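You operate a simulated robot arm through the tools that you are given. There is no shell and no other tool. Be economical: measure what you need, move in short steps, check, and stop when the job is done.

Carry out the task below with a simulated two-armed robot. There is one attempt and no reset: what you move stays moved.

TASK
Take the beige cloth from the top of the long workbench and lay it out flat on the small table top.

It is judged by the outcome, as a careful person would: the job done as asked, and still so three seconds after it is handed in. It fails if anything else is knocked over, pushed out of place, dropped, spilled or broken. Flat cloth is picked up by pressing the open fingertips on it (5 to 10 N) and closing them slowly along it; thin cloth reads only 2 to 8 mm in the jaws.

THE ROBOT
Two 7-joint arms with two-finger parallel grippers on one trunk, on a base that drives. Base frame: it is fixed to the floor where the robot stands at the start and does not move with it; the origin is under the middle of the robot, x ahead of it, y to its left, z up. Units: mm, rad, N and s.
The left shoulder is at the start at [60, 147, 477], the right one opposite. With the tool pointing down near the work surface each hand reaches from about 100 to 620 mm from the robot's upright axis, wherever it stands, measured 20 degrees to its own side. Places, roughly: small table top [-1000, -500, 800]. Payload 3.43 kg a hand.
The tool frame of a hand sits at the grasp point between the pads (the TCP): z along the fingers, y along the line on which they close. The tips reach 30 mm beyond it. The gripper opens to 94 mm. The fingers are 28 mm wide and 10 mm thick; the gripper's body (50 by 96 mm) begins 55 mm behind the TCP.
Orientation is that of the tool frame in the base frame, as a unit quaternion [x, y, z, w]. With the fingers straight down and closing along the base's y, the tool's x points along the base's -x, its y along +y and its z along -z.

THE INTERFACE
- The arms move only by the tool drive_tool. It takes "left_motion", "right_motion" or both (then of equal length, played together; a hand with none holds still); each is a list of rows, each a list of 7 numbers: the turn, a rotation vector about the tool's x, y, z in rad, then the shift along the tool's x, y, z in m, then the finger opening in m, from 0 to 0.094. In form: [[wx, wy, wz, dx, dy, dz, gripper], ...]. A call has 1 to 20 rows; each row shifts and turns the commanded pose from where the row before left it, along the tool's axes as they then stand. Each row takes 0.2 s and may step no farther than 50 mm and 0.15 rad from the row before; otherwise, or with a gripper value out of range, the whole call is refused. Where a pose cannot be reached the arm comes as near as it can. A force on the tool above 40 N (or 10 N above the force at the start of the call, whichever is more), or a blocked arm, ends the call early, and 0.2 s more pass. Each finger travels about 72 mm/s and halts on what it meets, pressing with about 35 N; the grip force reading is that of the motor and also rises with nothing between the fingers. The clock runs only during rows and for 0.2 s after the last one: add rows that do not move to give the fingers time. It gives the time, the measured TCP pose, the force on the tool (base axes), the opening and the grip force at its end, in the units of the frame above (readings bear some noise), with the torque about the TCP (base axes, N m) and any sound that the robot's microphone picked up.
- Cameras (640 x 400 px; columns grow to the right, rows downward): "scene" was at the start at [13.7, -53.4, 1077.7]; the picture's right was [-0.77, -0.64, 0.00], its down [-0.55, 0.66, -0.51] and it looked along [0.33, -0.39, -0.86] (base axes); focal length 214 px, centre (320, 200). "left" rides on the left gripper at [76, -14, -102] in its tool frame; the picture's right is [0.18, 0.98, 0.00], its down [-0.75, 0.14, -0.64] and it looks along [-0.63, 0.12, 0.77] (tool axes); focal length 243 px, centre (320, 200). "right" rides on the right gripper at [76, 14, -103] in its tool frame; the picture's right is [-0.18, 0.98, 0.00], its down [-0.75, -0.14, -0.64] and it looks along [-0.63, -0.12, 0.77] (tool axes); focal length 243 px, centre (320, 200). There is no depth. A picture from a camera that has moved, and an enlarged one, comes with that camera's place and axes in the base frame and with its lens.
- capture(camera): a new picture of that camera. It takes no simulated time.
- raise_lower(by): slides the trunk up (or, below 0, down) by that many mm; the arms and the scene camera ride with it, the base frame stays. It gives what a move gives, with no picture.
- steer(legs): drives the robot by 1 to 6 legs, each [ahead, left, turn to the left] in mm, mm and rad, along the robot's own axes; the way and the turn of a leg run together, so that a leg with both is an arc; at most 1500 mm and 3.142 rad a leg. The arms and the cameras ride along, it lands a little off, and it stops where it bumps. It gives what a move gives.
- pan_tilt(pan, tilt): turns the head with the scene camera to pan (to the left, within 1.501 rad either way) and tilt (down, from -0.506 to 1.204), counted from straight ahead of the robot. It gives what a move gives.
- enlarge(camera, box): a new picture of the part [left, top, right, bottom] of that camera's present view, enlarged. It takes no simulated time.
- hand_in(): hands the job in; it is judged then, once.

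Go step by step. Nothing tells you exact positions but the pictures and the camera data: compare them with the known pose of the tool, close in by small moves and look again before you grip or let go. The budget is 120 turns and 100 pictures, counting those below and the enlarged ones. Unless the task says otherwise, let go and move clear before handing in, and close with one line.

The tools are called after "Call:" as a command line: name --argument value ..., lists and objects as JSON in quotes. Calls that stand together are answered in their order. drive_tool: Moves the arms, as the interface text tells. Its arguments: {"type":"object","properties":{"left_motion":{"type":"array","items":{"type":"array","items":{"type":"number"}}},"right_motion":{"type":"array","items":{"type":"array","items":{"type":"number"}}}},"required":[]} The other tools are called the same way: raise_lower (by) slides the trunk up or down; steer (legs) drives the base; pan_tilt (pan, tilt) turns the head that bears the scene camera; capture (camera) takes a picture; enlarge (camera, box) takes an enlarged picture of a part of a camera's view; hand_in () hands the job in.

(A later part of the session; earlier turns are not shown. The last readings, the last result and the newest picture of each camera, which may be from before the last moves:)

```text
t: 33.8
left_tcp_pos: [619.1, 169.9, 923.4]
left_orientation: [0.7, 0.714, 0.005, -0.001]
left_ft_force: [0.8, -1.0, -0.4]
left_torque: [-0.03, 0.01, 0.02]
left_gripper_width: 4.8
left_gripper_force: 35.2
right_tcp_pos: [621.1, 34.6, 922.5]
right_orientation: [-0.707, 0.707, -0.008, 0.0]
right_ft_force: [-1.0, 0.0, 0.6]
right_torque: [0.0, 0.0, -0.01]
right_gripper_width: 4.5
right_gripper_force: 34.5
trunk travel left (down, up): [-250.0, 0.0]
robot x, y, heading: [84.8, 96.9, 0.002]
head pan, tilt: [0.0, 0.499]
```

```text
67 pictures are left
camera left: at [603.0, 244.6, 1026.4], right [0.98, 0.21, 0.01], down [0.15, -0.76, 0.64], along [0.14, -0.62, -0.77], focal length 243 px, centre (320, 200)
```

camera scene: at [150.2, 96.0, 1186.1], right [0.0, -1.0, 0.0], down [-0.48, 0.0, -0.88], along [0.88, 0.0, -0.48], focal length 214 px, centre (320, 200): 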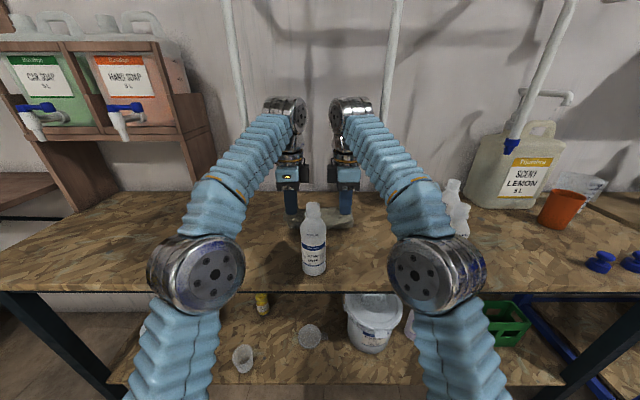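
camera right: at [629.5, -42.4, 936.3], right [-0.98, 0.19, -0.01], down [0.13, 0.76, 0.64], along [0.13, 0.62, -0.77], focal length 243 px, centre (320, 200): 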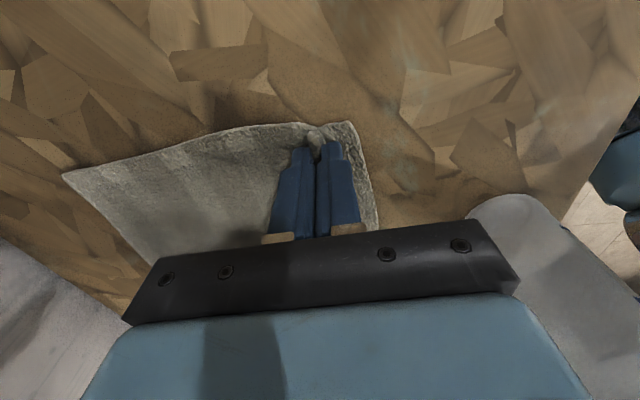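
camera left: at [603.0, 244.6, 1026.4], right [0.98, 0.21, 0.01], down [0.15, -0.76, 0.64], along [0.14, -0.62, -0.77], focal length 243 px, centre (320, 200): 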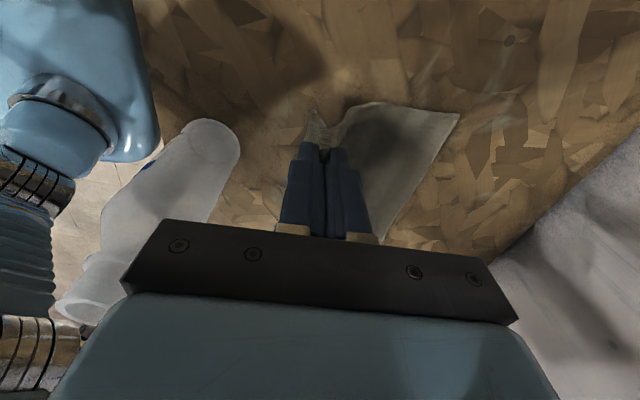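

Cloth lifted with both hands. To pass the bottle I'll pull the right hand back through the gap right of it while the left hand follows in behind at x≈600, so the cloth swings round without touching bottle or pipes.

Call:
drive_tool --left_motion '[[0, 0, 0, -0.015, -0.0035, -0.001, 0], [0, 0, 0, -0.015, -0.0035, -0.001, 0], [0, 0, 0, -0.014, -0.002, -0.001, 0], [0, 0, 0, -0.014, -0.002, -0.001, 0], [0, 0, 0, -0.0135, -0.002, -0.001, 0], [0, 0, 0, -0.0135, -0.002, -0.001, 0], [0, 0, 0, 0, 0, 0, 0]]' --right_motion '[[0, 0, 0, 0.0115, 0.0155, -0.0015, 0], [0, 0, 0, 0.0115, 0.0155, -0.0015, 0], [0, 0, 0, 0.0035, 0.015, -0.0015, 0], [0, 0, 0, 0.0035, 0.015, -0.0015, 0], [0, 0, 0, 0.0035, 0.015, -0.0015, 0], [0, 0, 0, 0.0035, 0.015, -0.0015, 0], [0, 0, 0, 0, 0, 0, 0]]'

Call:
capture --camera "scene"

```text
t: 35.4
left_tcp_pos: [603.7, 113.2, 923.7]
left_orientation: [0.7, 0.714, 0.005, 0.001]
left_ft_force: [-7.3, -8.5, 1.8]
left_torque: [-0.27, 0.21, -0.11]
left_gripper_width: 5.0
left_gripper_force: 34.9
left hand out of reach, approached as far as the arm can: row 4, 6
right_tcp_pos: [530.7, -2.1, 929.1]
right_orientation: [-0.707, 0.708, -0.007, 0.002]
right_ft_force: [6.9, 8.3, -0.6]
right_torque: [0.19, -0.16, -0.14]
right_gripper_width: 5.0
right_gripper_force: 34.8
trunk travel left (down, up): [-250.0, 0.0]
robot x, y, heading: [88.8, 100.1, -0.001]
head pan, tilt: [0.0, 0.499]
```

```text
66 pictures are left
camera scene: at [150.1, 96.0, 1186.1], right [0.0, -1.0, 0.0], down [-0.48, 0.0, -0.88], along [0.88, 0.0, -0.48], focal length 214 px, centre (320, 200)
```

scene: 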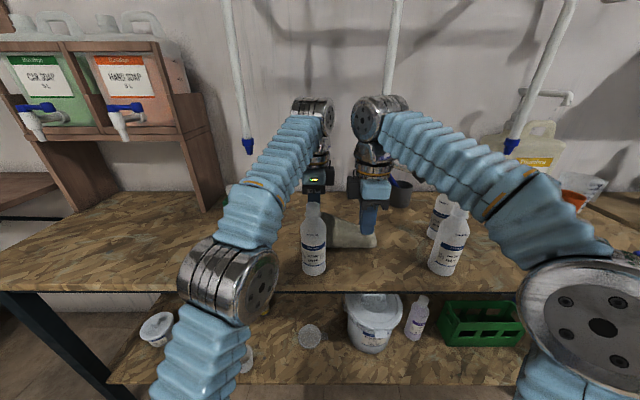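

The left arm can't reach further across, and the cloth is just taut. I'll relax it slightly and let the base slide right 70 mm instead, carrying both hands into the gap.

Call:
drive_tool --left_motion '[[0, 0, 0, 0, -0.004, 0, 0], [0, 0, 0, 0, -0.004, 0, 0], [0, 0, 0, 0, 0, 0, 0]]' --right_motion '[[0, 0, 0, -0.005, -0.001, 0, 0], [0, 0, 0, -0.005, -0.001, 0, 0], [0, 0, 0, 0, 0, 0, 0]]'

Call:
steer --legs '[[0, -70, 0]]'

Call:
capture --camera "scene"

```text
t: 36.1
left_tcp_pos: [596.2, 113.8, 924.0]
left_orientation: [0.699, 0.715, 0.005, -0.001]
left_ft_force: [0.0, 0.9, -0.3]
left_torque: [0.01, 0.0, 0.0]
left_gripper_width: 4.7
left_gripper_force: 34.9
right_tcp_pos: [531.2, 7.4, 930.3]
right_orientation: [-0.706, 0.709, -0.007, 0.001]
right_ft_force: [-1.2, -0.2, 0.5]
right_torque: [-0.01, 0.0, -0.02]
right_gripper_width: 4.8
right_gripper_force: 34.7
trunk travel left (down, up): [-250.0, 0.0]
robot x, y, heading: [89.1, 97.5, 0.001]
head pan, tilt: [0.0, 0.499]
```

```text
t: 37.2
left_tcp_pos: [597.0, 43.6, 923.3]
left_orientation: [0.699, 0.715, 0.005, 0.0]
left_ft_force: [0.3, 0.1, 0.6]
left_torque: [0.01, -0.04, 0.03]
left_gripper_width: 4.4
left_gripper_force: 34.6
right_tcp_pos: [533.2, -63.1, 929.5]
right_orientation: [-0.707, 0.708, -0.006, 0.0]
right_ft_force: [-0.3, 0.9, -0.9]
right_torque: [-0.01, 0.04, -0.01]
right_gripper_width: 4.9
right_gripper_force: 35.2
trunk travel left (down, up): [-250.0, 0.0]
robot x, y, heading: [87.8, 21.5, 0.002]
head pan, tilt: [0.0, 0.499]
```

```text
65 pictures are left
camera scene: at [150.4, 25.1, 1186.1], right [0.0, -1.0, 0.0], down [-0.48, 0.0, -0.88], along [0.88, 0.0, -0.48], focal length 214 px, centre (320, 200)
```

scene: 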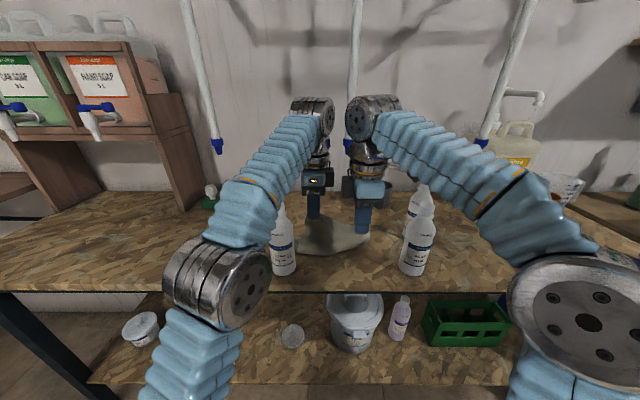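

Clear of both bottles. Drive straight back in steps.

Call:
steer --legs '[[-100, 0, 0]]'

Call:
capture --camera "scene"

```text
t: 38.3
left_tcp_pos: [497.4, 41.5, 923.4]
left_orientation: [0.699, 0.715, 0.006, 0.0]
left_ft_force: [0.5, -0.6, 1.4]
left_torque: [0.01, 0.02, -0.01]
left_gripper_width: 4.4
left_gripper_force: 34.6
right_tcp_pos: [432.5, -62.9, 930.2]
right_orientation: [-0.707, 0.708, -0.007, 0.0]
right_ft_force: [-0.7, -0.8, -0.2]
right_torque: [0.01, 0.03, -0.06]
right_gripper_width: 4.8
right_gripper_force: 35.1
trunk travel left (down, up): [-250.0, 0.0]
robot x, y, heading: [-9.2, 25.1, -0.003]
head pan, tilt: [0.0, 0.499]
```

```text
64 pictures are left
camera scene: at [50.3, 24.7, 1186.1], right [0.0, -1.0, 0.0], down [-0.48, 0.0, -0.88], along [0.88, 0.0, -0.48], focal length 214 px, centre (320, 200)
```

scene: 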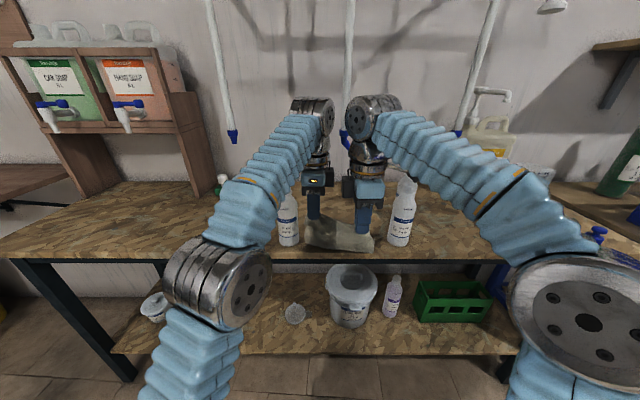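

Both bottles stand untouched. Continue back well clear of the bench.

Call:
steer --legs '[[-120, 0, 0], [-200, 0, 0]]'

Call:
capture --camera "scene"

Call:
pan_tilt --pan -1.5 --tilt 0.6

Call:
capture --camera "scene"

```text
t: 40.8
left_tcp_pos: [177.5, 39.7, 923.4]
left_orientation: [0.7, 0.714, 0.004, 0.0]
left_ft_force: [0.3, 0.4, -0.5]
left_torque: [-0.01, 0.04, 0.0]
left_gripper_width: 4.8
left_gripper_force: 34.7
right_tcp_pos: [112.5, -64.8, 930.1]
right_orientation: [-0.706, 0.709, -0.007, 0.0]
right_ft_force: [0.2, -0.3, -0.2]
right_torque: [0.01, -0.01, -0.02]
right_gripper_width: 4.6
right_gripper_force: 34.9
trunk travel left (down, up): [-250.0, 0.0]
robot x, y, heading: [-329.7, 24.4, -0.003]
head pan, tilt: [0.0, 0.499]
```

```text
63 pictures are left
camera scene: at [-269.1, 24.5, 1186.1], right [0.0, -1.0, 0.0], down [-0.48, 0.0, -0.88], along [0.88, 0.0, -0.48], focal length 214 px, centre (320, 200)
```

scene: 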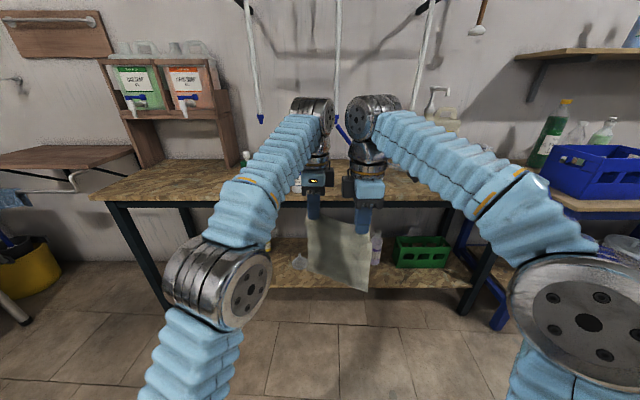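

```text
t: 42.4
left_tcp_pos: [178.0, 40.0, 923.8]
left_orientation: [0.701, 0.713, 0.005, -0.001]
left_ft_force: [0.0, 0.7, -1.2]
left_torque: [-0.01, -0.02, 0.01]
left_gripper_width: 4.5
left_gripper_force: 34.8
right_tcp_pos: [110.8, -64.3, 929.6]
right_orientation: [-0.706, 0.708, -0.006, 0.0]
right_ft_force: [0.3, -0.4, -0.3]
right_torque: [0.01, 0.0, 0.04]
right_gripper_width: 4.7
right_gripper_force: 34.6
trunk travel left (down, up): [-250.0, 0.0]
robot x, y, heading: [-331.7, 22.8, -0.002]
head pan, tilt: [-1.499, 0.6]
```

```text
62 pictures are left
camera scene: at [-354.0, -63.5, 1177.0], right [-1.0, -0.07, 0.0], down [-0.04, 0.56, -0.83], along [0.06, -0.82, -0.56], focal length 214 px, centre (320, 200)
```

scene: 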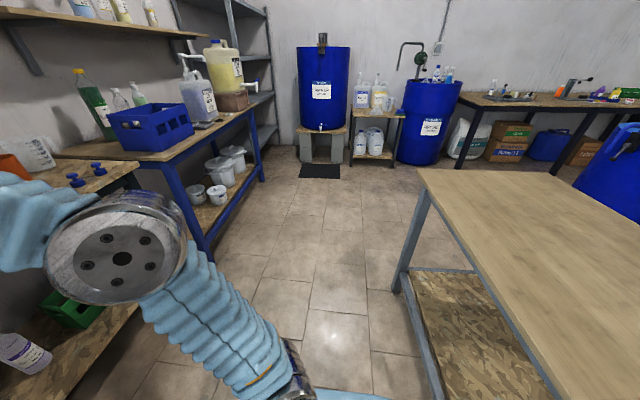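

The cloth hangs cleanly, sheet on the far side of the grips. The table's near long edge is around x≈−680. I'll first square the two hands up, then tilt the tools forward so the cloth can be raised above the table height.

Call:
drive_tool --left_motion '[[0, 0, 0, 0.009, -0.012, 0, 0], [0, 0, 0, 0.009, -0.012, 0, 0], [0, 0, 0, 0.009, -0.012, 0, 0], [0, 0, 0, 0.009, -0.012, 0, 0], [0, 0, 0, 0.009, -0.012, 0, 0], [0, 0, 0, 0, 0, 0, 0]]' --right_motion '[[0, 0, 0, -0.005, -0.002, 0, 0], [0, 0, 0, -0.005, -0.002, 0, 0], [0, 0, 0, -0.005, -0.002, 0, 0], [0, 0, 0, -0.005, -0.002, 0, 0], [0, 0, 0, -0.005, -0.002, 0, 0], [0, 0, 0, 0, 0, 0, 0]]'

Call:
drive_tool --left_motion '[[-0.14, 0, 0, 0, 0, 0, 0], [-0.14, 0, 0, 0, 0, 0, 0], [-0.14, 0, 0, 0, 0, 0, 0], [-0.14, 0, 0, 0, 0, 0, 0], [-0.14, 0, 0, 0, 0, 0, 0], [-0.14, 0, 0, 0, 0, 0, 0], [0, 0, 0, 0, 0, 0, 0]]' --right_motion '[[0.14, 0, 0, 0, 0, 0, 0], [0.14, 0, 0, 0, 0, 0, 0], [0.14, 0, 0, 0, 0, 0, 0], [0.14, 0, 0, 0, 0, 0, 0], [0.14, 0, 0, 0, 0, 0, 0], [0.14, 0, 0, 0, 0, 0, 0], [0, 0, 0, 0, 0, 0, 0]]'

Call:
pan_tilt --pan 0 --tilt 0.5

Call:
capture --camera "scene"

```text
t: 43.8
left_tcp_pos: [116.4, 84.5, 924.1]
left_orientation: [0.7, 0.714, 0.005, 0.0]
left_ft_force: [0.1, -0.9, -0.1]
left_torque: [0.0, 0.0, 0.01]
left_gripper_width: 4.6
left_gripper_force: 35.3
right_tcp_pos: [121.7, -40.5, 929.4]
right_orientation: [-0.705, 0.709, -0.006, 0.001]
right_ft_force: [-0.4, -0.2, -0.5]
right_torque: [-0.03, -0.02, 0.01]
right_gripper_width: 4.8
right_gripper_force: 35.2
trunk travel left (down, up): [-250.0, 0.0]
robot x, y, heading: [-331.2, 27.7, -0.005]
head pan, tilt: [-1.499, 0.6]
```

```text
t: 45.4
left_tcp_pos: [116.5, 84.3, 924.0]
left_orientation: [0.639, 0.65, 0.296, 0.286]
left_ft_force: [0.2, 0.0, 0.8]
left_torque: [-0.01, 0.09, 0.0]
left_gripper_width: 4.4
left_gripper_force: 34.4
right_tcp_pos: [121.1, -40.9, 930.0]
right_orientation: [0.644, -0.644, 0.296, -0.289]
right_ft_force: [0.5, 0.0, -0.2]
right_torque: [0.0, 0.05, 0.01]
right_gripper_width: 4.6
right_gripper_force: 34.9
trunk travel left (down, up): [-250.0, 0.0]
robot x, y, heading: [-328.9, 28.1, -0.001]
head pan, tilt: [-1.499, 0.6]
```

```text
t: 47.0
left_tcp_pos: [114.7, 83.9, 924.3]
left_orientation: [0.64, 0.65, 0.295, 0.285]
left_ft_force: [0.4, 0.1, -0.5]
left_torque: [0.04, 0.1, 0.02]
left_gripper_width: 4.6
left_gripper_force: 34.2
right_tcp_pos: [122.1, -39.4, 930.0]
right_orientation: [-0.644, 0.644, -0.296, 0.288]
right_ft_force: [-0.2, 0.1, -0.1]
right_torque: [-0.01, 0.06, 0.0]
right_gripper_width: 4.5
right_gripper_force: 35.4
trunk travel left (down, up): [-250.0, 0.0]
robot x, y, heading: [-329.2, 27.9, -0.004]
head pan, tilt: [0.0, 0.499]
```

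```text
61 pictures are left
camera scene: at [-269.3, 24.5, 1186.1], right [0.0, -1.0, 0.0], down [-0.48, 0.0, -0.88], along [0.88, 0.0, -0.48], focal length 214 px, centre (320, 200)
```

scene: 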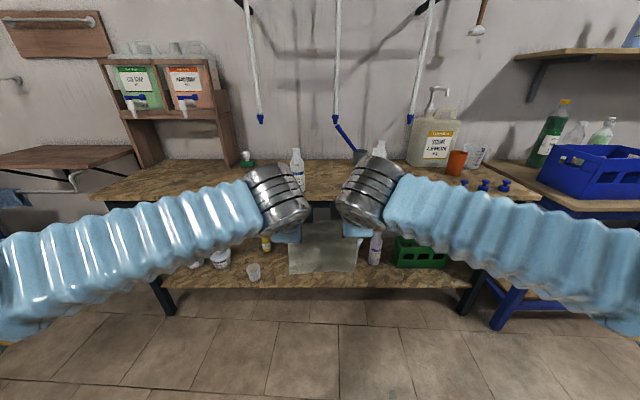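

The tilt works and the sheet hangs square and flat. Raise 150 mm.

Call:
drive_tool --left_motion '[[0, 0, 0, 0, 0.0224, -0.02, 0], [0, 0, 0, 0, 0.0224, -0.02, 0], [0, 0, 0, 0, 0.0224, -0.02, 0], [0, 0, 0, 0, 0.0224, -0.02, 0], [0, 0, 0, 0, 0.0224, -0.02, 0], [0, 0, 0, 0, 0, 0, 0]]' --right_motion '[[0, 0, 0, 0, -0.0224, -0.02, 0], [0, 0, 0, 0, -0.0224, -0.02, 0], [0, 0, 0, 0, -0.0224, -0.02, 0], [0, 0, 0, 0, -0.0224, -0.02, 0], [0, 0, 0, 0, -0.0224, -0.02, 0], [0, 0, 0, 0, 0, 0, 0]]'

Call:
capture --camera "scene"

```text
t: 48.4
left_tcp_pos: [115.9, 84.0, 1074.1]
left_orientation: [0.639, 0.65, 0.295, 0.285]
left_ft_force: [0.6, -0.3, -0.2]
left_torque: [-0.02, 0.12, -0.01]
left_gripper_width: 4.5
left_gripper_force: 34.0
right_tcp_pos: [117.9, -38.8, 1080.3]
right_orientation: [-0.644, 0.644, -0.295, 0.288]
right_ft_force: [-0.7, -0.4, -0.4]
right_torque: [-0.01, 0.09, 0.0]
right_gripper_width: 4.4
right_gripper_force: 35.2
trunk travel left (down, up): [-250.0, 0.0]
robot x, y, heading: [-329.6, 26.2, -0.003]
head pan, tilt: [0.0, 0.499]
```

```text
60 pictures are left
camera scene: at [-269.3, 24.5, 1186.1], right [0.0, -1.0, 0.0], down [-0.48, 0.0, -0.88], along [0.88, 0.0, -0.48], focal length 214 px, centre (320, 200)
```

scene: 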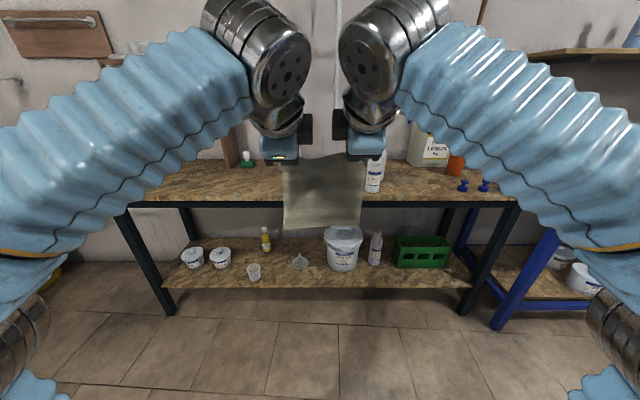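

Cloth bottom is now at z≈876, above the table. I'll move to the aisle beside the table and turn to face it.

Call:
steer --legs '[[150, -510, 0], [0, 0, -1.57], [0, 0, -1.57]]'

Call:
capture --camera "scene"

```text
t: 59.1
left_tcp_pos: [-630.7, -509.4, 1075.3]
left_orientation: [-0.633, 0.656, 0.293, -0.289]
left_ft_force: [0.2, 1.0, -0.2]
left_torque: [0.05, 0.02, 0.08]
left_gripper_width: 4.4
left_gripper_force: 35.3
right_tcp_pos: [-626.9, -386.5, 1080.0]
right_orientation: [0.66, 0.628, -0.28, -0.302]
right_ft_force: [-0.3, -0.1, -0.2]
right_torque: [0.09, 0.01, 0.06]
right_gripper_width: 4.3
right_gripper_force: 34.7
trunk travel left (down, up): [-250.0, 0.0]
robot x, y, heading: [-179.3, -476.6, 3.092]
head pan, tilt: [0.0, 0.499]
```

```text
59 pictures are left
camera scene: at [-242.9, -473.1, 1186.1], right [0.05, 1.0, 0.0], down [0.48, -0.02, -0.88], along [-0.88, 0.05, -0.48], focal length 214 px, centre (320, 200)
```

scene: 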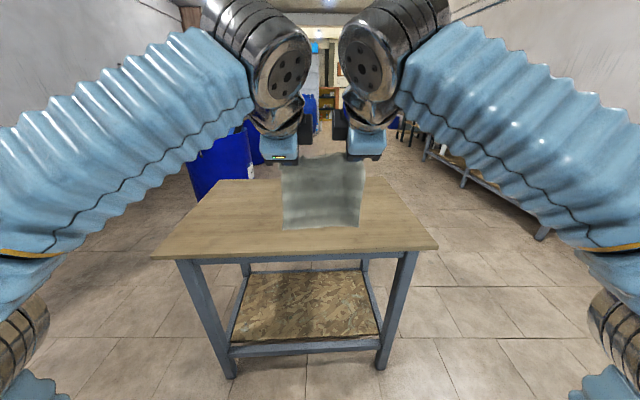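

Table top spans about x −668…−1125, y −871…−135. I square up the heading and drive 190 mm closer, leaving room for the base before the table legs.

Call:
steer --legs '[[0, 0, 0.05], [170, 25, 0]]'

Call:
pan_tilt --pan 0 --tilt 0.75

Call:
capture --camera "scene"

```text
t: 61.0
left_tcp_pos: [-797.6, -555.5, 1075.1]
left_orientation: [0.649, -0.64, -0.286, 0.295]
left_ft_force: [0.2, 0.4, 0.6]
left_torque: [0.06, 0.01, 0.03]
left_gripper_width: 4.6
left_gripper_force: 35.2
right_tcp_pos: [-800.5, -433.0, 1080.8]
right_orientation: [0.646, 0.643, -0.287, -0.296]
right_ft_force: [0.2, 0.4, 0.2]
right_torque: [0.06, 0.01, 0.07]
right_gripper_width: 4.6
right_gripper_force: 35.4
trunk travel left (down, up): [-250.0, 0.0]
robot x, y, heading: [-349.3, -497.4, 3.135]
head pan, tilt: [0.0, 0.499]
```

```text
t: 61.8
left_tcp_pos: [-797.9, -555.4, 1075.0]
left_orientation: [0.649, -0.64, -0.286, 0.295]
left_ft_force: [-0.1, -0.1, -1.1]
left_torque: [0.05, 0.02, 0.07]
left_gripper_width: 4.3
left_gripper_force: 35.3
right_tcp_pos: [-800.2, -431.5, 1079.4]
right_orientation: [0.646, 0.642, -0.288, -0.297]
right_ft_force: [-0.3, -0.5, 0.8]
right_torque: [0.05, 0.0, 0.04]
right_gripper_width: 4.4
right_gripper_force: 34.8
trunk travel left (down, up): [-250.0, 0.0]
robot x, y, heading: [-351.0, -498.9, 3.143]
head pan, tilt: [0.0, 0.75]
```

```text
58 pictures are left
camera scene: at [-404.7, -500.3, 1164.2], right [0.01, 1.0, 0.0], down [0.68, 0.0, -0.73], along [-0.73, 0.0, -0.68], focal length 214 px, centre (320, 200)
```

scene: 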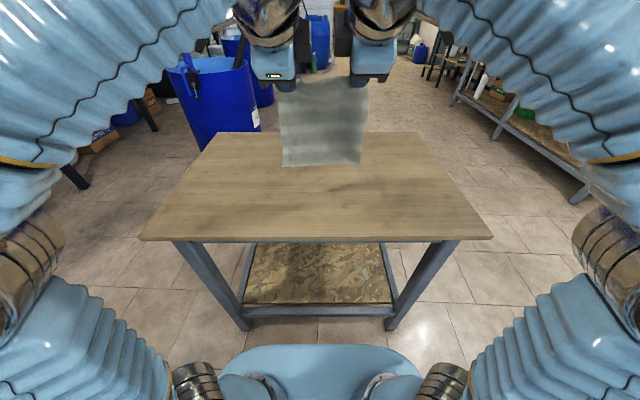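

Now extend both hands ahead by 185 mm at the same height, so the hanging edge comes over the table's middle.

Call:
drive_tool --left_motion '[[0, 0, 0, 0, 0.0247, 0.0276, 0], [0, 0, 0, 0, 0.0247, 0.0276, 0], [0, 0, 0, 0, 0.0247, 0.0276, 0], [0, 0, 0, 0, 0.0247, 0.0276, 0], [0, 0, 0, 0, 0.0247, 0.0276, 0], [0, 0, 0, 0, 0, 0, 0]]' --right_motion '[[0, 0, 0, 0, -0.0247, 0.0276, 0], [0, 0, 0, 0, -0.0247, 0.0276, 0], [0, 0, 0, 0, -0.0247, 0.0276, 0], [0, 0, 0, 0, -0.0247, 0.0276, 0], [0, 0, 0, 0, -0.0247, 0.0276, 0], [0, 0, 0, 0, 0, 0, 0]]'

Call:
capture --camera "scene"

Call:
capture --camera "left"

```text
t: 63.2
left_tcp_pos: [-966.4, -558.9, 1065.7]
left_orientation: [0.648, -0.641, -0.285, 0.295]
left_ft_force: [-1.0, 2.0, 0.2]
left_torque: [0.09, 0.0, 0.02]
left_gripper_width: 4.8
left_gripper_force: 34.7
left hand out of reach, approached as far as the arm can: row 5
right_tcp_pos: [-972.1, -425.1, 1057.5]
right_orientation: [0.646, 0.643, -0.288, -0.295]
right_ft_force: [0.0, -1.8, -0.6]
right_torque: [-0.01, 0.03, 0.04]
right_gripper_width: 4.3
right_gripper_force: 35.2
right hand out of reach, approached as far as the arm can: row 5
trunk travel left (down, up): [-250.0, 0.0]
robot x, y, heading: [-353.2, -495.6, 3.139]
head pan, tilt: [0.0, 0.75]
```

```text
57 pictures are left
camera scene: at [-404.5, -500.2, 1164.1], right [0.01, 1.0, 0.0], down [0.68, 0.0, -0.73], along [-0.73, 0.0, -0.68], focal length 214 px, centre (320, 200)
```

scene: 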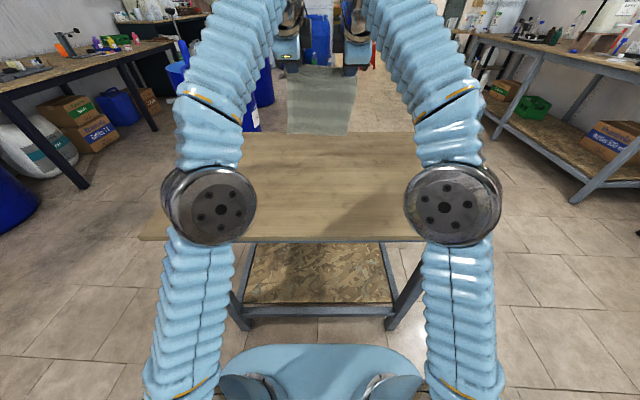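

```text
56 pictures are left
camera left: at [-878.2, -633.7, 1124.4], right [-0.65, -0.19, 0.74], down [0.38, 0.76, 0.53], along [-0.66, 0.62, -0.42], focal length 243 px, centre (320, 200)
```

left: 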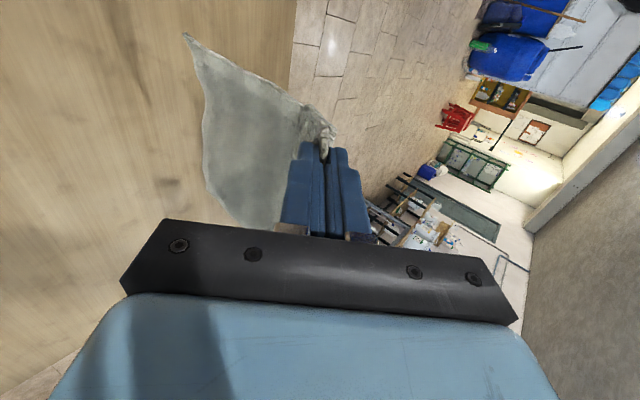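

Table height comes out ≈780, spanning x −692…−1210. I ease the tension and lower until the hanging edge is just above the table.

Call:
drive_tool --left_motion '[[0, 0, 0, -0.001, -0.0169, 0.0151, 0], [0, 0, 0, -0.001, -0.0169, 0.0151, 0], [0, 0, 0, -0.001, -0.0169, 0.0151, 0], [0, 0, 0, 0, 0, 0, 0]]' --right_motion '[[0, 0, 0, -0.001, 0.0149, 0.0133, 0], [0, 0, 0, -0.001, 0.0149, 0.0133, 0], [0, 0, 0, -0.001, 0.0149, 0.0133, 0], [0, 0, 0, 0, 0, 0, 0]]'

Call:
capture --camera "left"

Call:
enlarge --camera "scene" --box '[220, 20, 420, 220]'

```text
t: 64.2
left_tcp_pos: [-965.1, -555.8, 999.7]
left_orientation: [0.649, -0.641, -0.285, 0.295]
left_ft_force: [0.4, 0.5, -0.7]
left_torque: [0.02, 0.03, 0.03]
left_gripper_width: 4.5
left_gripper_force: 34.5
right_tcp_pos: [-972.3, -426.3, 996.2]
right_orientation: [0.646, 0.641, -0.288, -0.297]
right_ft_force: [-0.2, -0.1, -0.1]
right_torque: [0.03, 0.0, 0.04]
right_gripper_width: 4.5
right_gripper_force: 35.2
trunk travel left (down, up): [-250.0, 0.0]
robot x, y, heading: [-353.4, -498.6, 3.133]
head pan, tilt: [0.0, 0.75]
```

```text
55 pictures are left
camera left: at [-876.5, -631.5, 1056.6], right [-0.65, -0.19, 0.74], down [0.38, 0.76, 0.53], along [-0.66, 0.62, -0.42], focal length 243 px, centre (320, 200)
```

left: 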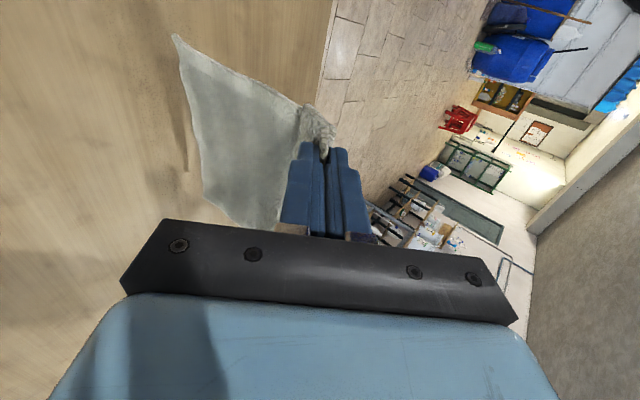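

```text
2.00 times, centred on (320, 120) of scene
camera zoom: at [-404.8, -500.3, 1164.1], right [0.01, 1.0, 0.0], down [0.68, 0.0, -0.73], along [-0.73, 0.0, -0.68], focal length 429 px, centre (320, 360)
```

zoom: 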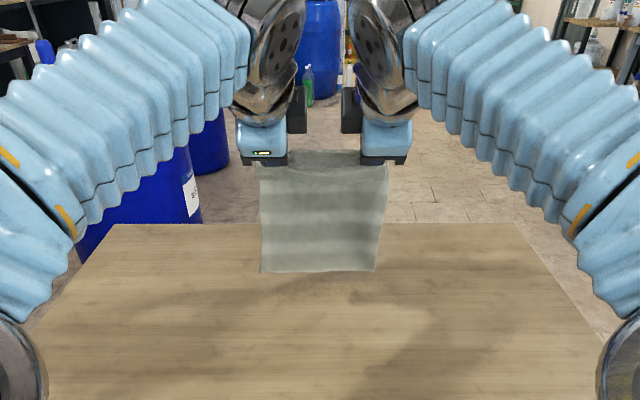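

Hanging edge is at z≈807, so hang length ≈170. Now touch down and lay the sheet: moving down and back equally, first half.

Call:
drive_tool --left_motion '[[0, 0, 0, 0, -0.0093, 0.0083, 0], [0, 0, 0, 0, -0.0093, 0.0083, 0], [0, 0, 0, 0, 0, 0, 0], [0, 0, 0, 0, -0.012, -0.0007, 0], [0, 0, 0, 0, -0.012, -0.0007, 0], [0, 0, 0, 0, -0.012, -0.0007, 0], [0, 0, 0, 0, -0.012, -0.0007, 0], [0, 0, 0, 0, -0.012, -0.0007, 0], [0, 0, 0, 0, -0.012, -0.0007, 0], [0, 0, 0, 0, -0.012, -0.0007, 0], [0, 0, 0, 0, -0.012, -0.0007, 0], [0, 0, 0, 0, 0, 0, 0]]' --right_motion '[[0, 0, 0, 0, 0.0093, 0.0083, 0], [0, 0, 0, 0, 0.0093, 0.0083, 0], [0, 0, 0, 0, 0, 0, 0], [0, 0, 0, 0, 0.012, -0.0007, 0], [0, 0, 0, 0, 0.012, -0.0007, 0], [0, 0, 0, 0, 0.012, -0.0007, 0], [0, 0, 0, 0, 0.012, -0.0007, 0], [0, 0, 0, 0, 0.012, -0.0007, 0], [0, 0, 0, 0, 0.012, -0.0007, 0], [0, 0, 0, 0, 0.012, -0.0007, 0], [0, 0, 0, 0, 0.012, -0.0007, 0], [0, 0, 0, 0, 0, 0, 0]]'

Call:
enlarge --camera "scene" --box '[220, 60, 420, 220]'

Call:
capture --camera "left"

```text
t: 66.8
left_tcp_pos: [-897.7, -555.3, 907.4]
left_orientation: [0.648, -0.641, -0.287, 0.294]
left_ft_force: [-0.3, 0.2, -1.0]
left_torque: [0.03, 0.0, 0.06]
left_gripper_width: 4.5
left_gripper_force: 34.3
right_tcp_pos: [-905.4, -427.4, 904.3]
right_orientation: [0.645, 0.643, -0.288, -0.296]
right_ft_force: [0.3, 0.1, -0.1]
right_torque: [0.06, 0.01, 0.04]
right_gripper_width: 4.2
right_gripper_force: 34.9
trunk travel left (down, up): [-250.0, 0.0]
robot x, y, heading: [-351.0, -499.7, 3.136]
head pan, tilt: [0.0, 0.75]
```

```text
2.50 times, centred on (320, 140) of scene
camera zoom: at [-404.6, -500.3, 1164.1], right [0.01, 1.0, 0.0], down [0.68, 0.0, -0.73], along [-0.73, 0.0, -0.68], focal length 536 px, centre (320, 350)
```

zoom: 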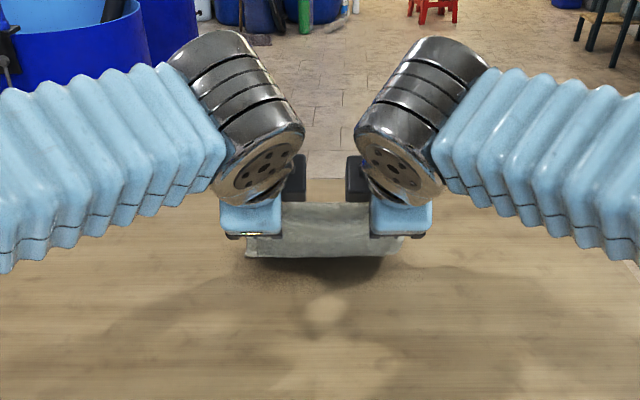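

```text
52 pictures are left
camera left: at [-810.0, -630.4, 965.4], right [-0.65, -0.19, 0.74], down [0.38, 0.76, 0.53], along [-0.66, 0.62, -0.42], focal length 243 px, centre (320, 200)
```

left: 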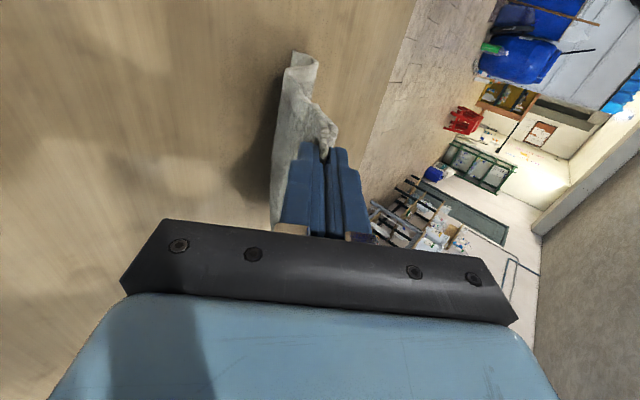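

The laid part lies away from the hands as wanted. Second half: continue down and back while turning the tools upright, stopping ~10 mm above the table.

Call:
drive_tool --left_motion '[[0.105, 0, 0, 0, -0.0148, 0.0001, 0], [0.105, 0, 0, 0, -0.0148, 0.0017, 0], [0.105, 0, 0, 0, -0.0145, 0.0032, 0], [0.105, 0, 0, 0, -0.0141, 0.0048, 0], [0.105, 0, 0, 0, -0.0135, 0.0061, 0], [0.105, 0, 0, 0, -0.0127, 0.0075, 0], [0.105, 0, 0, 0, -0.012, 0.0088, 0], [0.105, 0, 0, 0, -0.0109, 0.0101, 0], [0, 0, 0, 0, 0, 0, 0]]' --right_motion '[[-0.105, 0, 0, 0, 0.0148, 0.0001, 0], [-0.105, 0, 0, 0, 0.0148, 0.0017, 0], [-0.105, 0, 0, 0, 0.0145, 0.0032, 0], [-0.105, 0, 0, 0, 0.0141, 0.0048, 0], [-0.105, 0, 0, 0, 0.0135, 0.0061, 0], [-0.105, 0, 0, 0, 0.0127, 0.0075, 0], [-0.105, 0, 0, 0, 0.012, 0.0088, 0], [-0.105, 0, 0, 0, 0.0109, 0.0101, 0], [0, 0, 0, 0, 0, 0, 0]]'

Call:
capture --camera "scene"

Call:
capture --camera "left"

Call:
capture --camera "right"

```text
t: 68.8
left_tcp_pos: [-818.9, -554.9, 819.8]
left_orientation: [0.713, -0.701, 0.001, 0.005]
left_ft_force: [-1.0, -0.5, 3.1]
left_torque: [0.04, 0.14, 0.0]
left_gripper_width: 4.6
left_gripper_force: 34.6
right_tcp_pos: [-827.2, -427.8, 815.9]
right_orientation: [0.71, 0.704, -0.002, -0.008]
right_ft_force: [-6.1, -0.3, 21.6]
right_torque: [-0.01, 0.34, -0.01]
right_gripper_width: 4.6
right_gripper_force: 35.0
trunk travel left (down, up): [-250.0, 0.0]
robot x, y, heading: [-353.8, -498.9, 3.141]
head pan, tilt: [0.0, 0.75]
```

```text
51 pictures are left
camera scene: at [-403.8, -500.5, 1164.6], right [0.01, 1.0, 0.0], down [0.68, 0.0, -0.73], along [-0.73, 0.0, -0.68], focal length 214 px, centre (320, 200)
```

scene: 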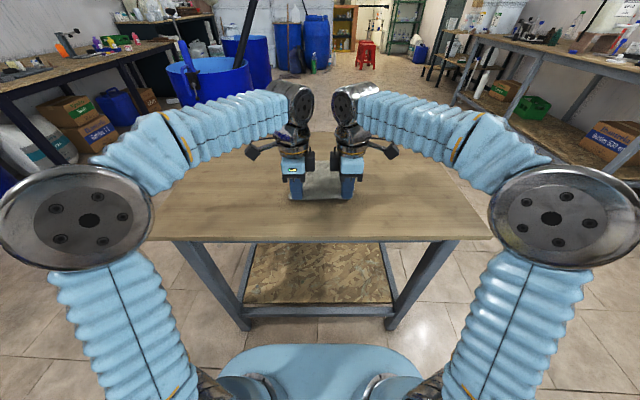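

```text
50 pictures are left
camera left: at [-802.5, -630.4, 923.1], right [-0.98, -0.2, 0.01], down [-0.15, 0.76, 0.64], along [-0.13, 0.62, -0.77], focal length 243 px, centre (320, 200)
```

left: 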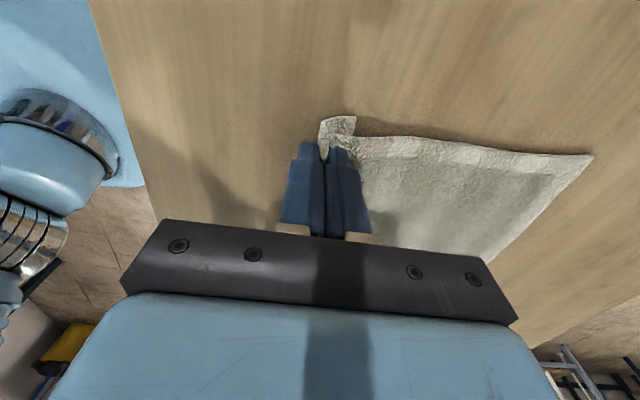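

```text
49 pictures are left
camera right: at [-810.7, -352.9, 918.6], right [0.98, -0.19, -0.02], down [-0.14, -0.76, 0.64], along [-0.14, -0.62, -0.77], focal length 243 px, centre (320, 200)
```

right: 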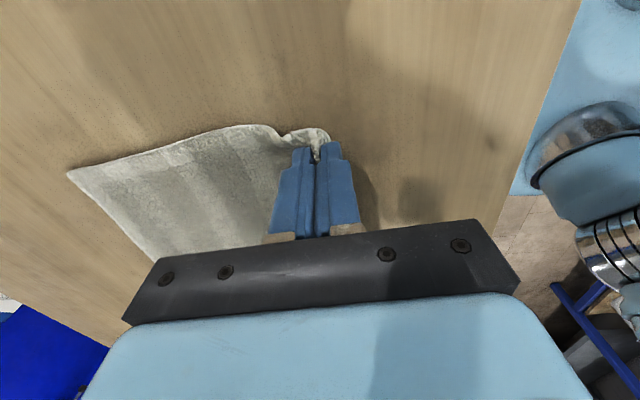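

The sheet lies out well; contact is at TCP z≈817, but the short front flap is tucked under the fingers. I'll lift 42 mm to free it, then come down moving slightly forward so that the flap lies towards the robot.

Call:
drive_tool --left_motion '[[0, 0, 0, 0, 0, -0.014, 0], [0, 0, 0, 0, 0, -0.014, 0], [0, 0, 0, 0, 0, -0.014, 0], [0, 0, 0, 0, 0, 0, 0], [0, 0, 0, 0, 0, 0, 0]]' --right_motion '[[0, 0, 0, 0, 0, -0.015, 0], [0, 0, 0, 0, 0, -0.015, 0], [0, 0, 0, 0, 0, -0.015, 0], [0, 0, 0, 0, 0, 0, 0], [0, 0, 0, 0, 0, 0, 0]]'

Call:
capture --camera "left"

Call:
enlarge --camera "scene" --box '[260, 130, 380, 220]'

```text
t: 70.0
left_tcp_pos: [-818.2, -554.3, 861.4]
left_orientation: [0.713, -0.701, 0.001, 0.005]
left_ft_force: [0.2, 0.0, -0.8]
left_torque: [-0.01, 0.09, -0.01]
left_gripper_width: 4.3
left_gripper_force: 34.7
right_tcp_pos: [-826.7, -427.7, 858.2]
right_orientation: [0.71, 0.704, 0.0, -0.006]
right_ft_force: [-0.4, 0.8, -0.1]
right_torque: [-0.02, 0.06, 0.0]
right_gripper_width: 4.6
right_gripper_force: 35.3
trunk travel left (down, up): [-250.0, 0.0]
robot x, y, heading: [-351.1, -498.4, 3.132]
head pan, tilt: [0.0, 0.75]
```

```text
48 pictures are left
camera left: at [-802.3, -629.2, 964.3], right [-0.98, -0.2, 0.01], down [-0.15, 0.76, 0.64], along [-0.13, 0.62, -0.77], focal length 243 px, centre (320, 200)
```

left: 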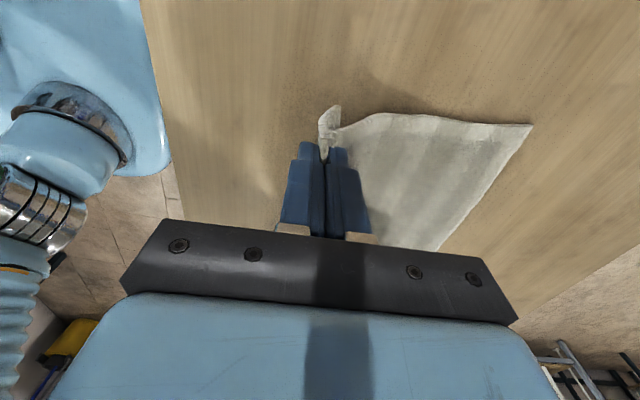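

```text
4.44 times, centred on (320, 175) of scene
camera zoom: at [-404.6, -500.3, 1164.1], right [0.01, 1.0, 0.0], down [0.68, 0.0, -0.73], along [-0.73, 0.0, -0.68], focal length 953 px, centre (320, 311)
```

zoom: 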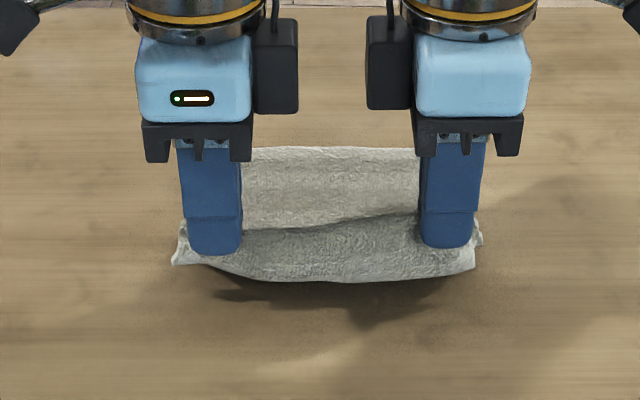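

The flap hangs free on the robot side (~20–25 mm). Lower with forward motion now.

Call:
drive_tool --left_motion '[[0, 0, 0, 0, 0, 0.007, 0], [0, 0, 0, 0, 0.003, 0.007, 0], [0, 0, 0, 0, 0.007, 0.006, 0], [0, 0, 0, 0, 0.008, 0.006, 0], [0, 0, 0, 0, 0.008, 0.006, 0], [0, 0, 0, 0, 0.008, 0.006, 0], [0, 0, 0, 0, 0.004, 0.003, 0], [0, 0, 0, 0, 0, 0, 0]]' --right_motion '[[0, 0, 0, 0, 0, 0.006, 0], [0, 0, 0, 0, -0.003, 0.006, 0], [0, 0, 0, 0, -0.007, 0.006, 0], [0, 0, 0, 0, -0.008, 0.006, 0], [0, 0, 0, 0, -0.008, 0.006, 0], [0, 0, 0, 0, -0.008, 0.005, 0], [0, 0, 0, 0, -0.004, 0.003, 0], [0, 0, 0, 0, 0, 0, 0]]'

Call:
capture --camera "left"

Call:
enlarge --camera "scene" --box '[260, 130, 380, 220]'

```text
t: 71.8
left_tcp_pos: [-856.1, -554.5, 820.1]
left_orientation: [0.713, -0.701, -0.001, 0.006]
left_ft_force: [3.5, 0.9, 11.9]
left_torque: [0.12, -0.08, 0.03]
left_gripper_width: 4.6
left_gripper_force: 35.3
right_tcp_pos: [-864.5, -426.5, 822.3]
right_orientation: [0.71, 0.704, -0.002, -0.007]
right_ft_force: [0.2, -1.3, 1.9]
right_torque: [0.0, -0.01, -0.01]
right_gripper_width: 4.2
right_gripper_force: 34.9
trunk travel left (down, up): [-250.0, 0.0]
robot x, y, heading: [-349.8, -496.2, 3.134]
head pan, tilt: [0.0, 0.75]
```

```text
46 pictures are left
camera left: at [-839.1, -629.5, 923.6], right [-0.98, -0.2, 0.01], down [-0.15, 0.76, 0.64], along [-0.13, 0.62, -0.77], focal length 243 px, centre (320, 200)
```

left: 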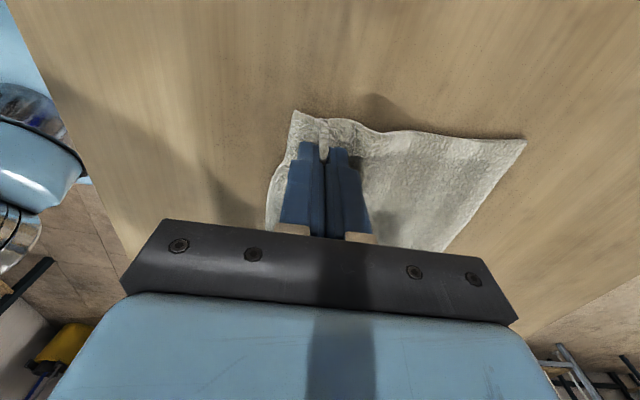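

```text
4.44 times, centred on (320, 175) of scene
camera zoom: at [-403.6, -500.2, 1164.3], right [0.01, 1.0, 0.0], down [0.68, 0.0, -0.73], along [-0.73, 0.0, -0.68], focal length 953 px, centre (320, 311)
```

zoom: 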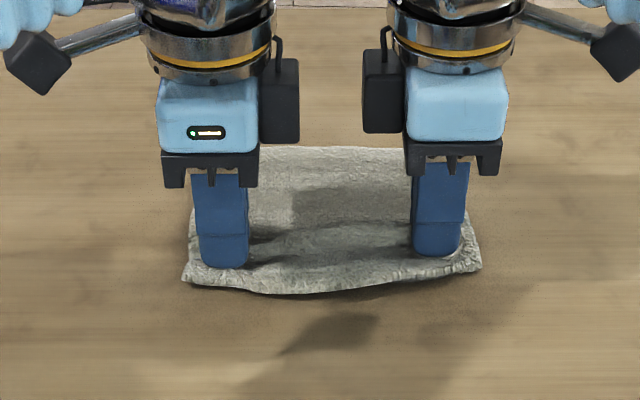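

The flap now lies toward the robot. Open slowly with light contact, undoing the pinch, up to the original 45 mm.

Call:
drive_tool --left_motion '[[0, 0, 0, 0, 0, 0, 0.006], [0, 0, 0, 0, 0, 0, 0.009], [0, 0, 0, 0, 0, 0, 0.012], [0, 0, 0, 0, 0, 0, 0.015], [0, 0, 0, 0, 0, 0, 0.018], [0, 0, 0, 0, 0, 0, 0.021], [0, 0, 0, 0, 0, 0, 0.024], [0, 0, 0, 0, 0, 0, 0.027], [0, 0, 0, 0, 0, 0, 0.03], [0, 0, 0, 0, 0, 0, 0.033], [0, 0, 0, 0, 0, 0, 0.036], [0, 0, 0, 0, 0, 0, 0.039], [0, 0, 0, 0, 0, 0, 0.042], [0, 0, 0, 0, 0, 0, 0.045], [0, 0, 0, 0, 0, 0, 0.045]]' --right_motion '[[0, 0, 0, 0, 0, 0.002, 0.006], [0, 0, 0, 0, 0, 0.001, 0.009], [0, 0, 0, 0, 0, 0, 0.012], [0, 0, 0, 0, 0, 0, 0.015], [0, 0, 0, 0, 0, 0, 0.018], [0, 0, 0, 0, 0, 0, 0.021], [0, 0, 0, 0, 0, 0, 0.024], [0, 0, 0, 0, 0, 0, 0.027], [0, 0, 0, 0, 0, 0, 0.03], [0, 0, 0, 0, 0, 0, 0.033], [0, 0, 0, 0, 0, 0, 0.036], [0, 0, 0, 0, 0, 0, 0.039], [0, 0, 0, 0, 0, 0, 0.042], [0, 0, 0, 0, 0, 0, 0.045], [0, 0, 0, 0, 0, 0, 0.045]]'

Call:
capture --camera "left"

Call:
capture --camera "right"

Call:
enlarge --camera "scene" --box '[260, 130, 380, 220]'

```text
t: 75.0
left_tcp_pos: [-856.5, -554.2, 820.1]
left_orientation: [0.713, -0.701, 0.0, 0.005]
left_ft_force: [-0.4, 0.1, 2.5]
left_torque: [-0.03, -0.03, -0.02]
left_gripper_width: 44.3
left_gripper_force: 0.0
right_tcp_pos: [-865.8, -427.6, 819.1]
right_orientation: [0.71, 0.704, 0.0, -0.006]
right_ft_force: [-1.2, 0.0, 5.4]
right_torque: [0.0, -0.08, -0.04]
right_gripper_width: 44.2
right_gripper_force: 0.1
trunk travel left (down, up): [-250.0, 0.0]
robot x, y, heading: [-348.8, -499.2, 3.136]
head pan, tilt: [0.0, 0.75]
```

```text
44 pictures are left
camera left: at [-839.9, -629.7, 922.6], right [-0.98, -0.2, 0.01], down [-0.15, 0.76, 0.64], along [-0.13, 0.62, -0.77], focal length 243 px, centre (320, 200)
```

left: 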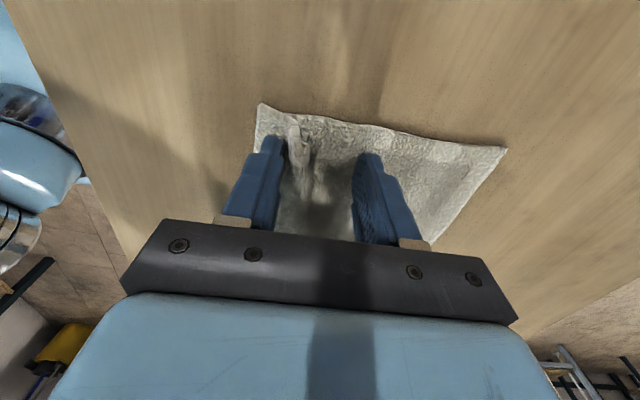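

```text
43 pictures are left
camera right: at [-849.3, -352.3, 922.2], right [0.98, -0.19, -0.01], down [-0.14, -0.76, 0.64], along [-0.13, -0.62, -0.77], focal length 243 px, centre (320, 200)
```

right: 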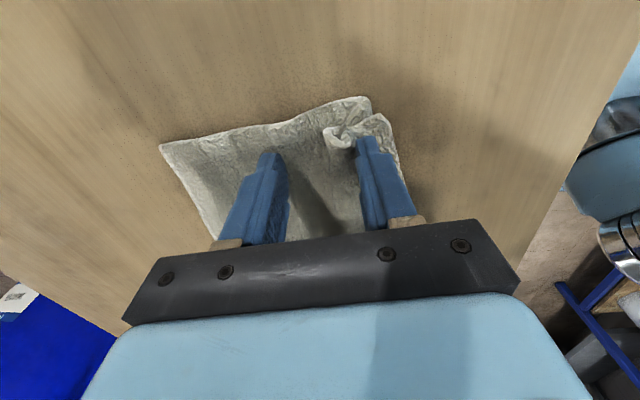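

```text
4.44 times, centred on (320, 175) of scene
camera zoom: at [-404.4, -500.3, 1164.2], right [0.01, 1.0, 0.0], down [0.68, 0.0, -0.73], along [-0.73, 0.0, -0.68], focal length 953 px, centre (320, 311)
```

zoom: 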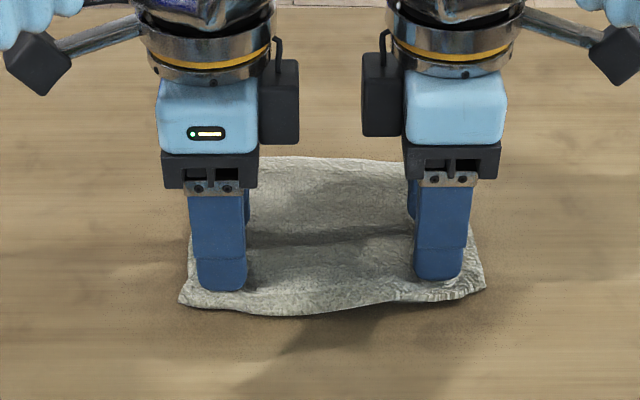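

Released. Lift both hands straight up and look at how the cloth lies.

Call:
drive_tool --left_motion '[[0, 0, 0, 0, 0, -0.01, 0.047], [0, 0, 0, 0, 0, -0.03, 0.047], [0, 0, 0, 0, 0, -0.03, 0.047], [0, 0, 0, 0.03, 0, 0, 0.047], [0, 0, 0, 0.04, 0, 0, 0.047], [0, 0, 0, 0.04, 0, 0, 0.047], [0, 0, 0, 0, 0, 0, 0.047]]' --right_motion '[[0, 0, 0, 0, 0, -0.01, 0.047], [0, 0, 0, 0, 0, -0.03, 0.047], [0, 0, 0, 0, 0, -0.03, 0.047], [0, 0, 0, 0.03, 0, 0, 0.047], [0, 0, 0, 0.04, 0, 0, 0.047], [0, 0, 0, 0.04, 0, 0, 0.047], [0, 0, 0, 0, 0, 0, 0.047]]'

Call:
capture --camera "left"

Call:
capture --camera "right"

Call:
enlarge --camera "scene" --box '[260, 130, 380, 220]'

```text
t: 76.6
left_tcp_pos: [-853.7, -663.6, 890.7]
left_orientation: [0.713, -0.701, 0.0, 0.004]
left_ft_force: [-0.3, -0.4, 1.0]
left_torque: [-0.03, 0.02, 0.02]
left_gripper_width: 46.7
left_gripper_force: 0.1
right_tcp_pos: [-862.8, -317.3, 888.4]
right_orientation: [0.711, 0.703, -0.001, -0.007]
right_ft_force: [0.3, -0.3, 0.5]
right_torque: [-0.01, 0.0, 0.0]
right_gripper_width: 46.9
right_gripper_force: 0.1
trunk travel left (down, up): [-250.0, 0.0]
robot x, y, heading: [-354.1, -496.7, 3.136]
head pan, tilt: [0.0, 0.75]
```

```text
41 pictures are left
camera left: at [-838.6, -739.4, 994.1], right [-0.98, -0.2, 0.01], down [-0.15, 0.76, 0.64], along [-0.13, 0.62, -0.77], focal length 243 px, centre (320, 200)
```

left: 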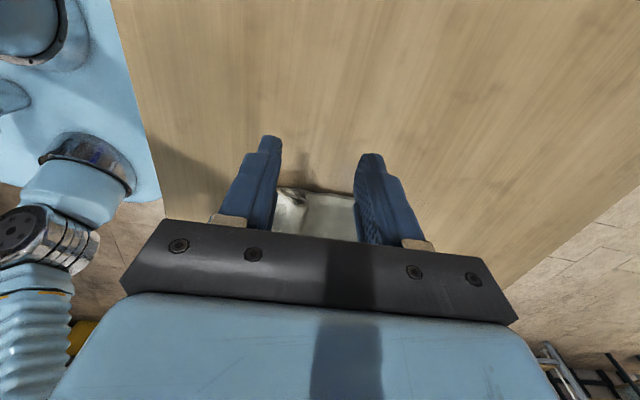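

```text
40 pictures are left
camera right: at [-847.9, -243.4, 991.7], right [0.98, -0.19, -0.01], down [-0.14, -0.76, 0.64], along [-0.13, -0.62, -0.77], focal length 243 px, centre (320, 200)
```

right: 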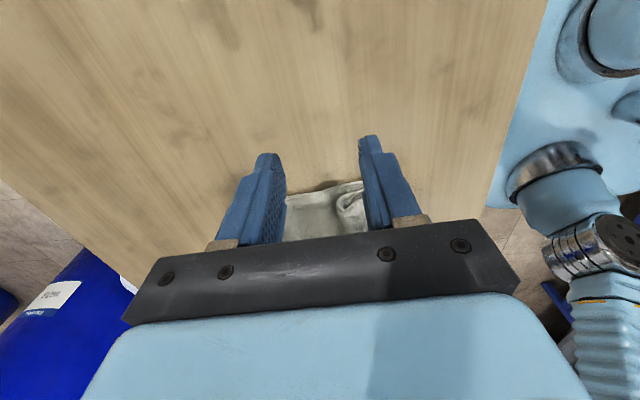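

```text
4.44 times, centred on (320, 175) of scene
camera zoom: at [-404.6, -500.3, 1164.1], right [0.01, 1.0, 0.0], down [0.68, 0.0, -0.73], along [-0.73, 0.0, -0.68], focal length 953 px, centre (320, 311)
```

zoom: 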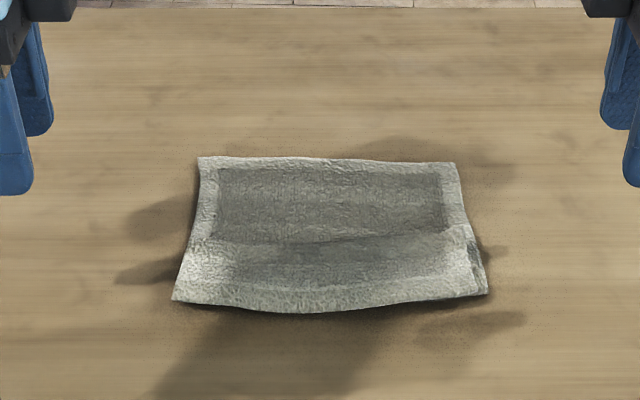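

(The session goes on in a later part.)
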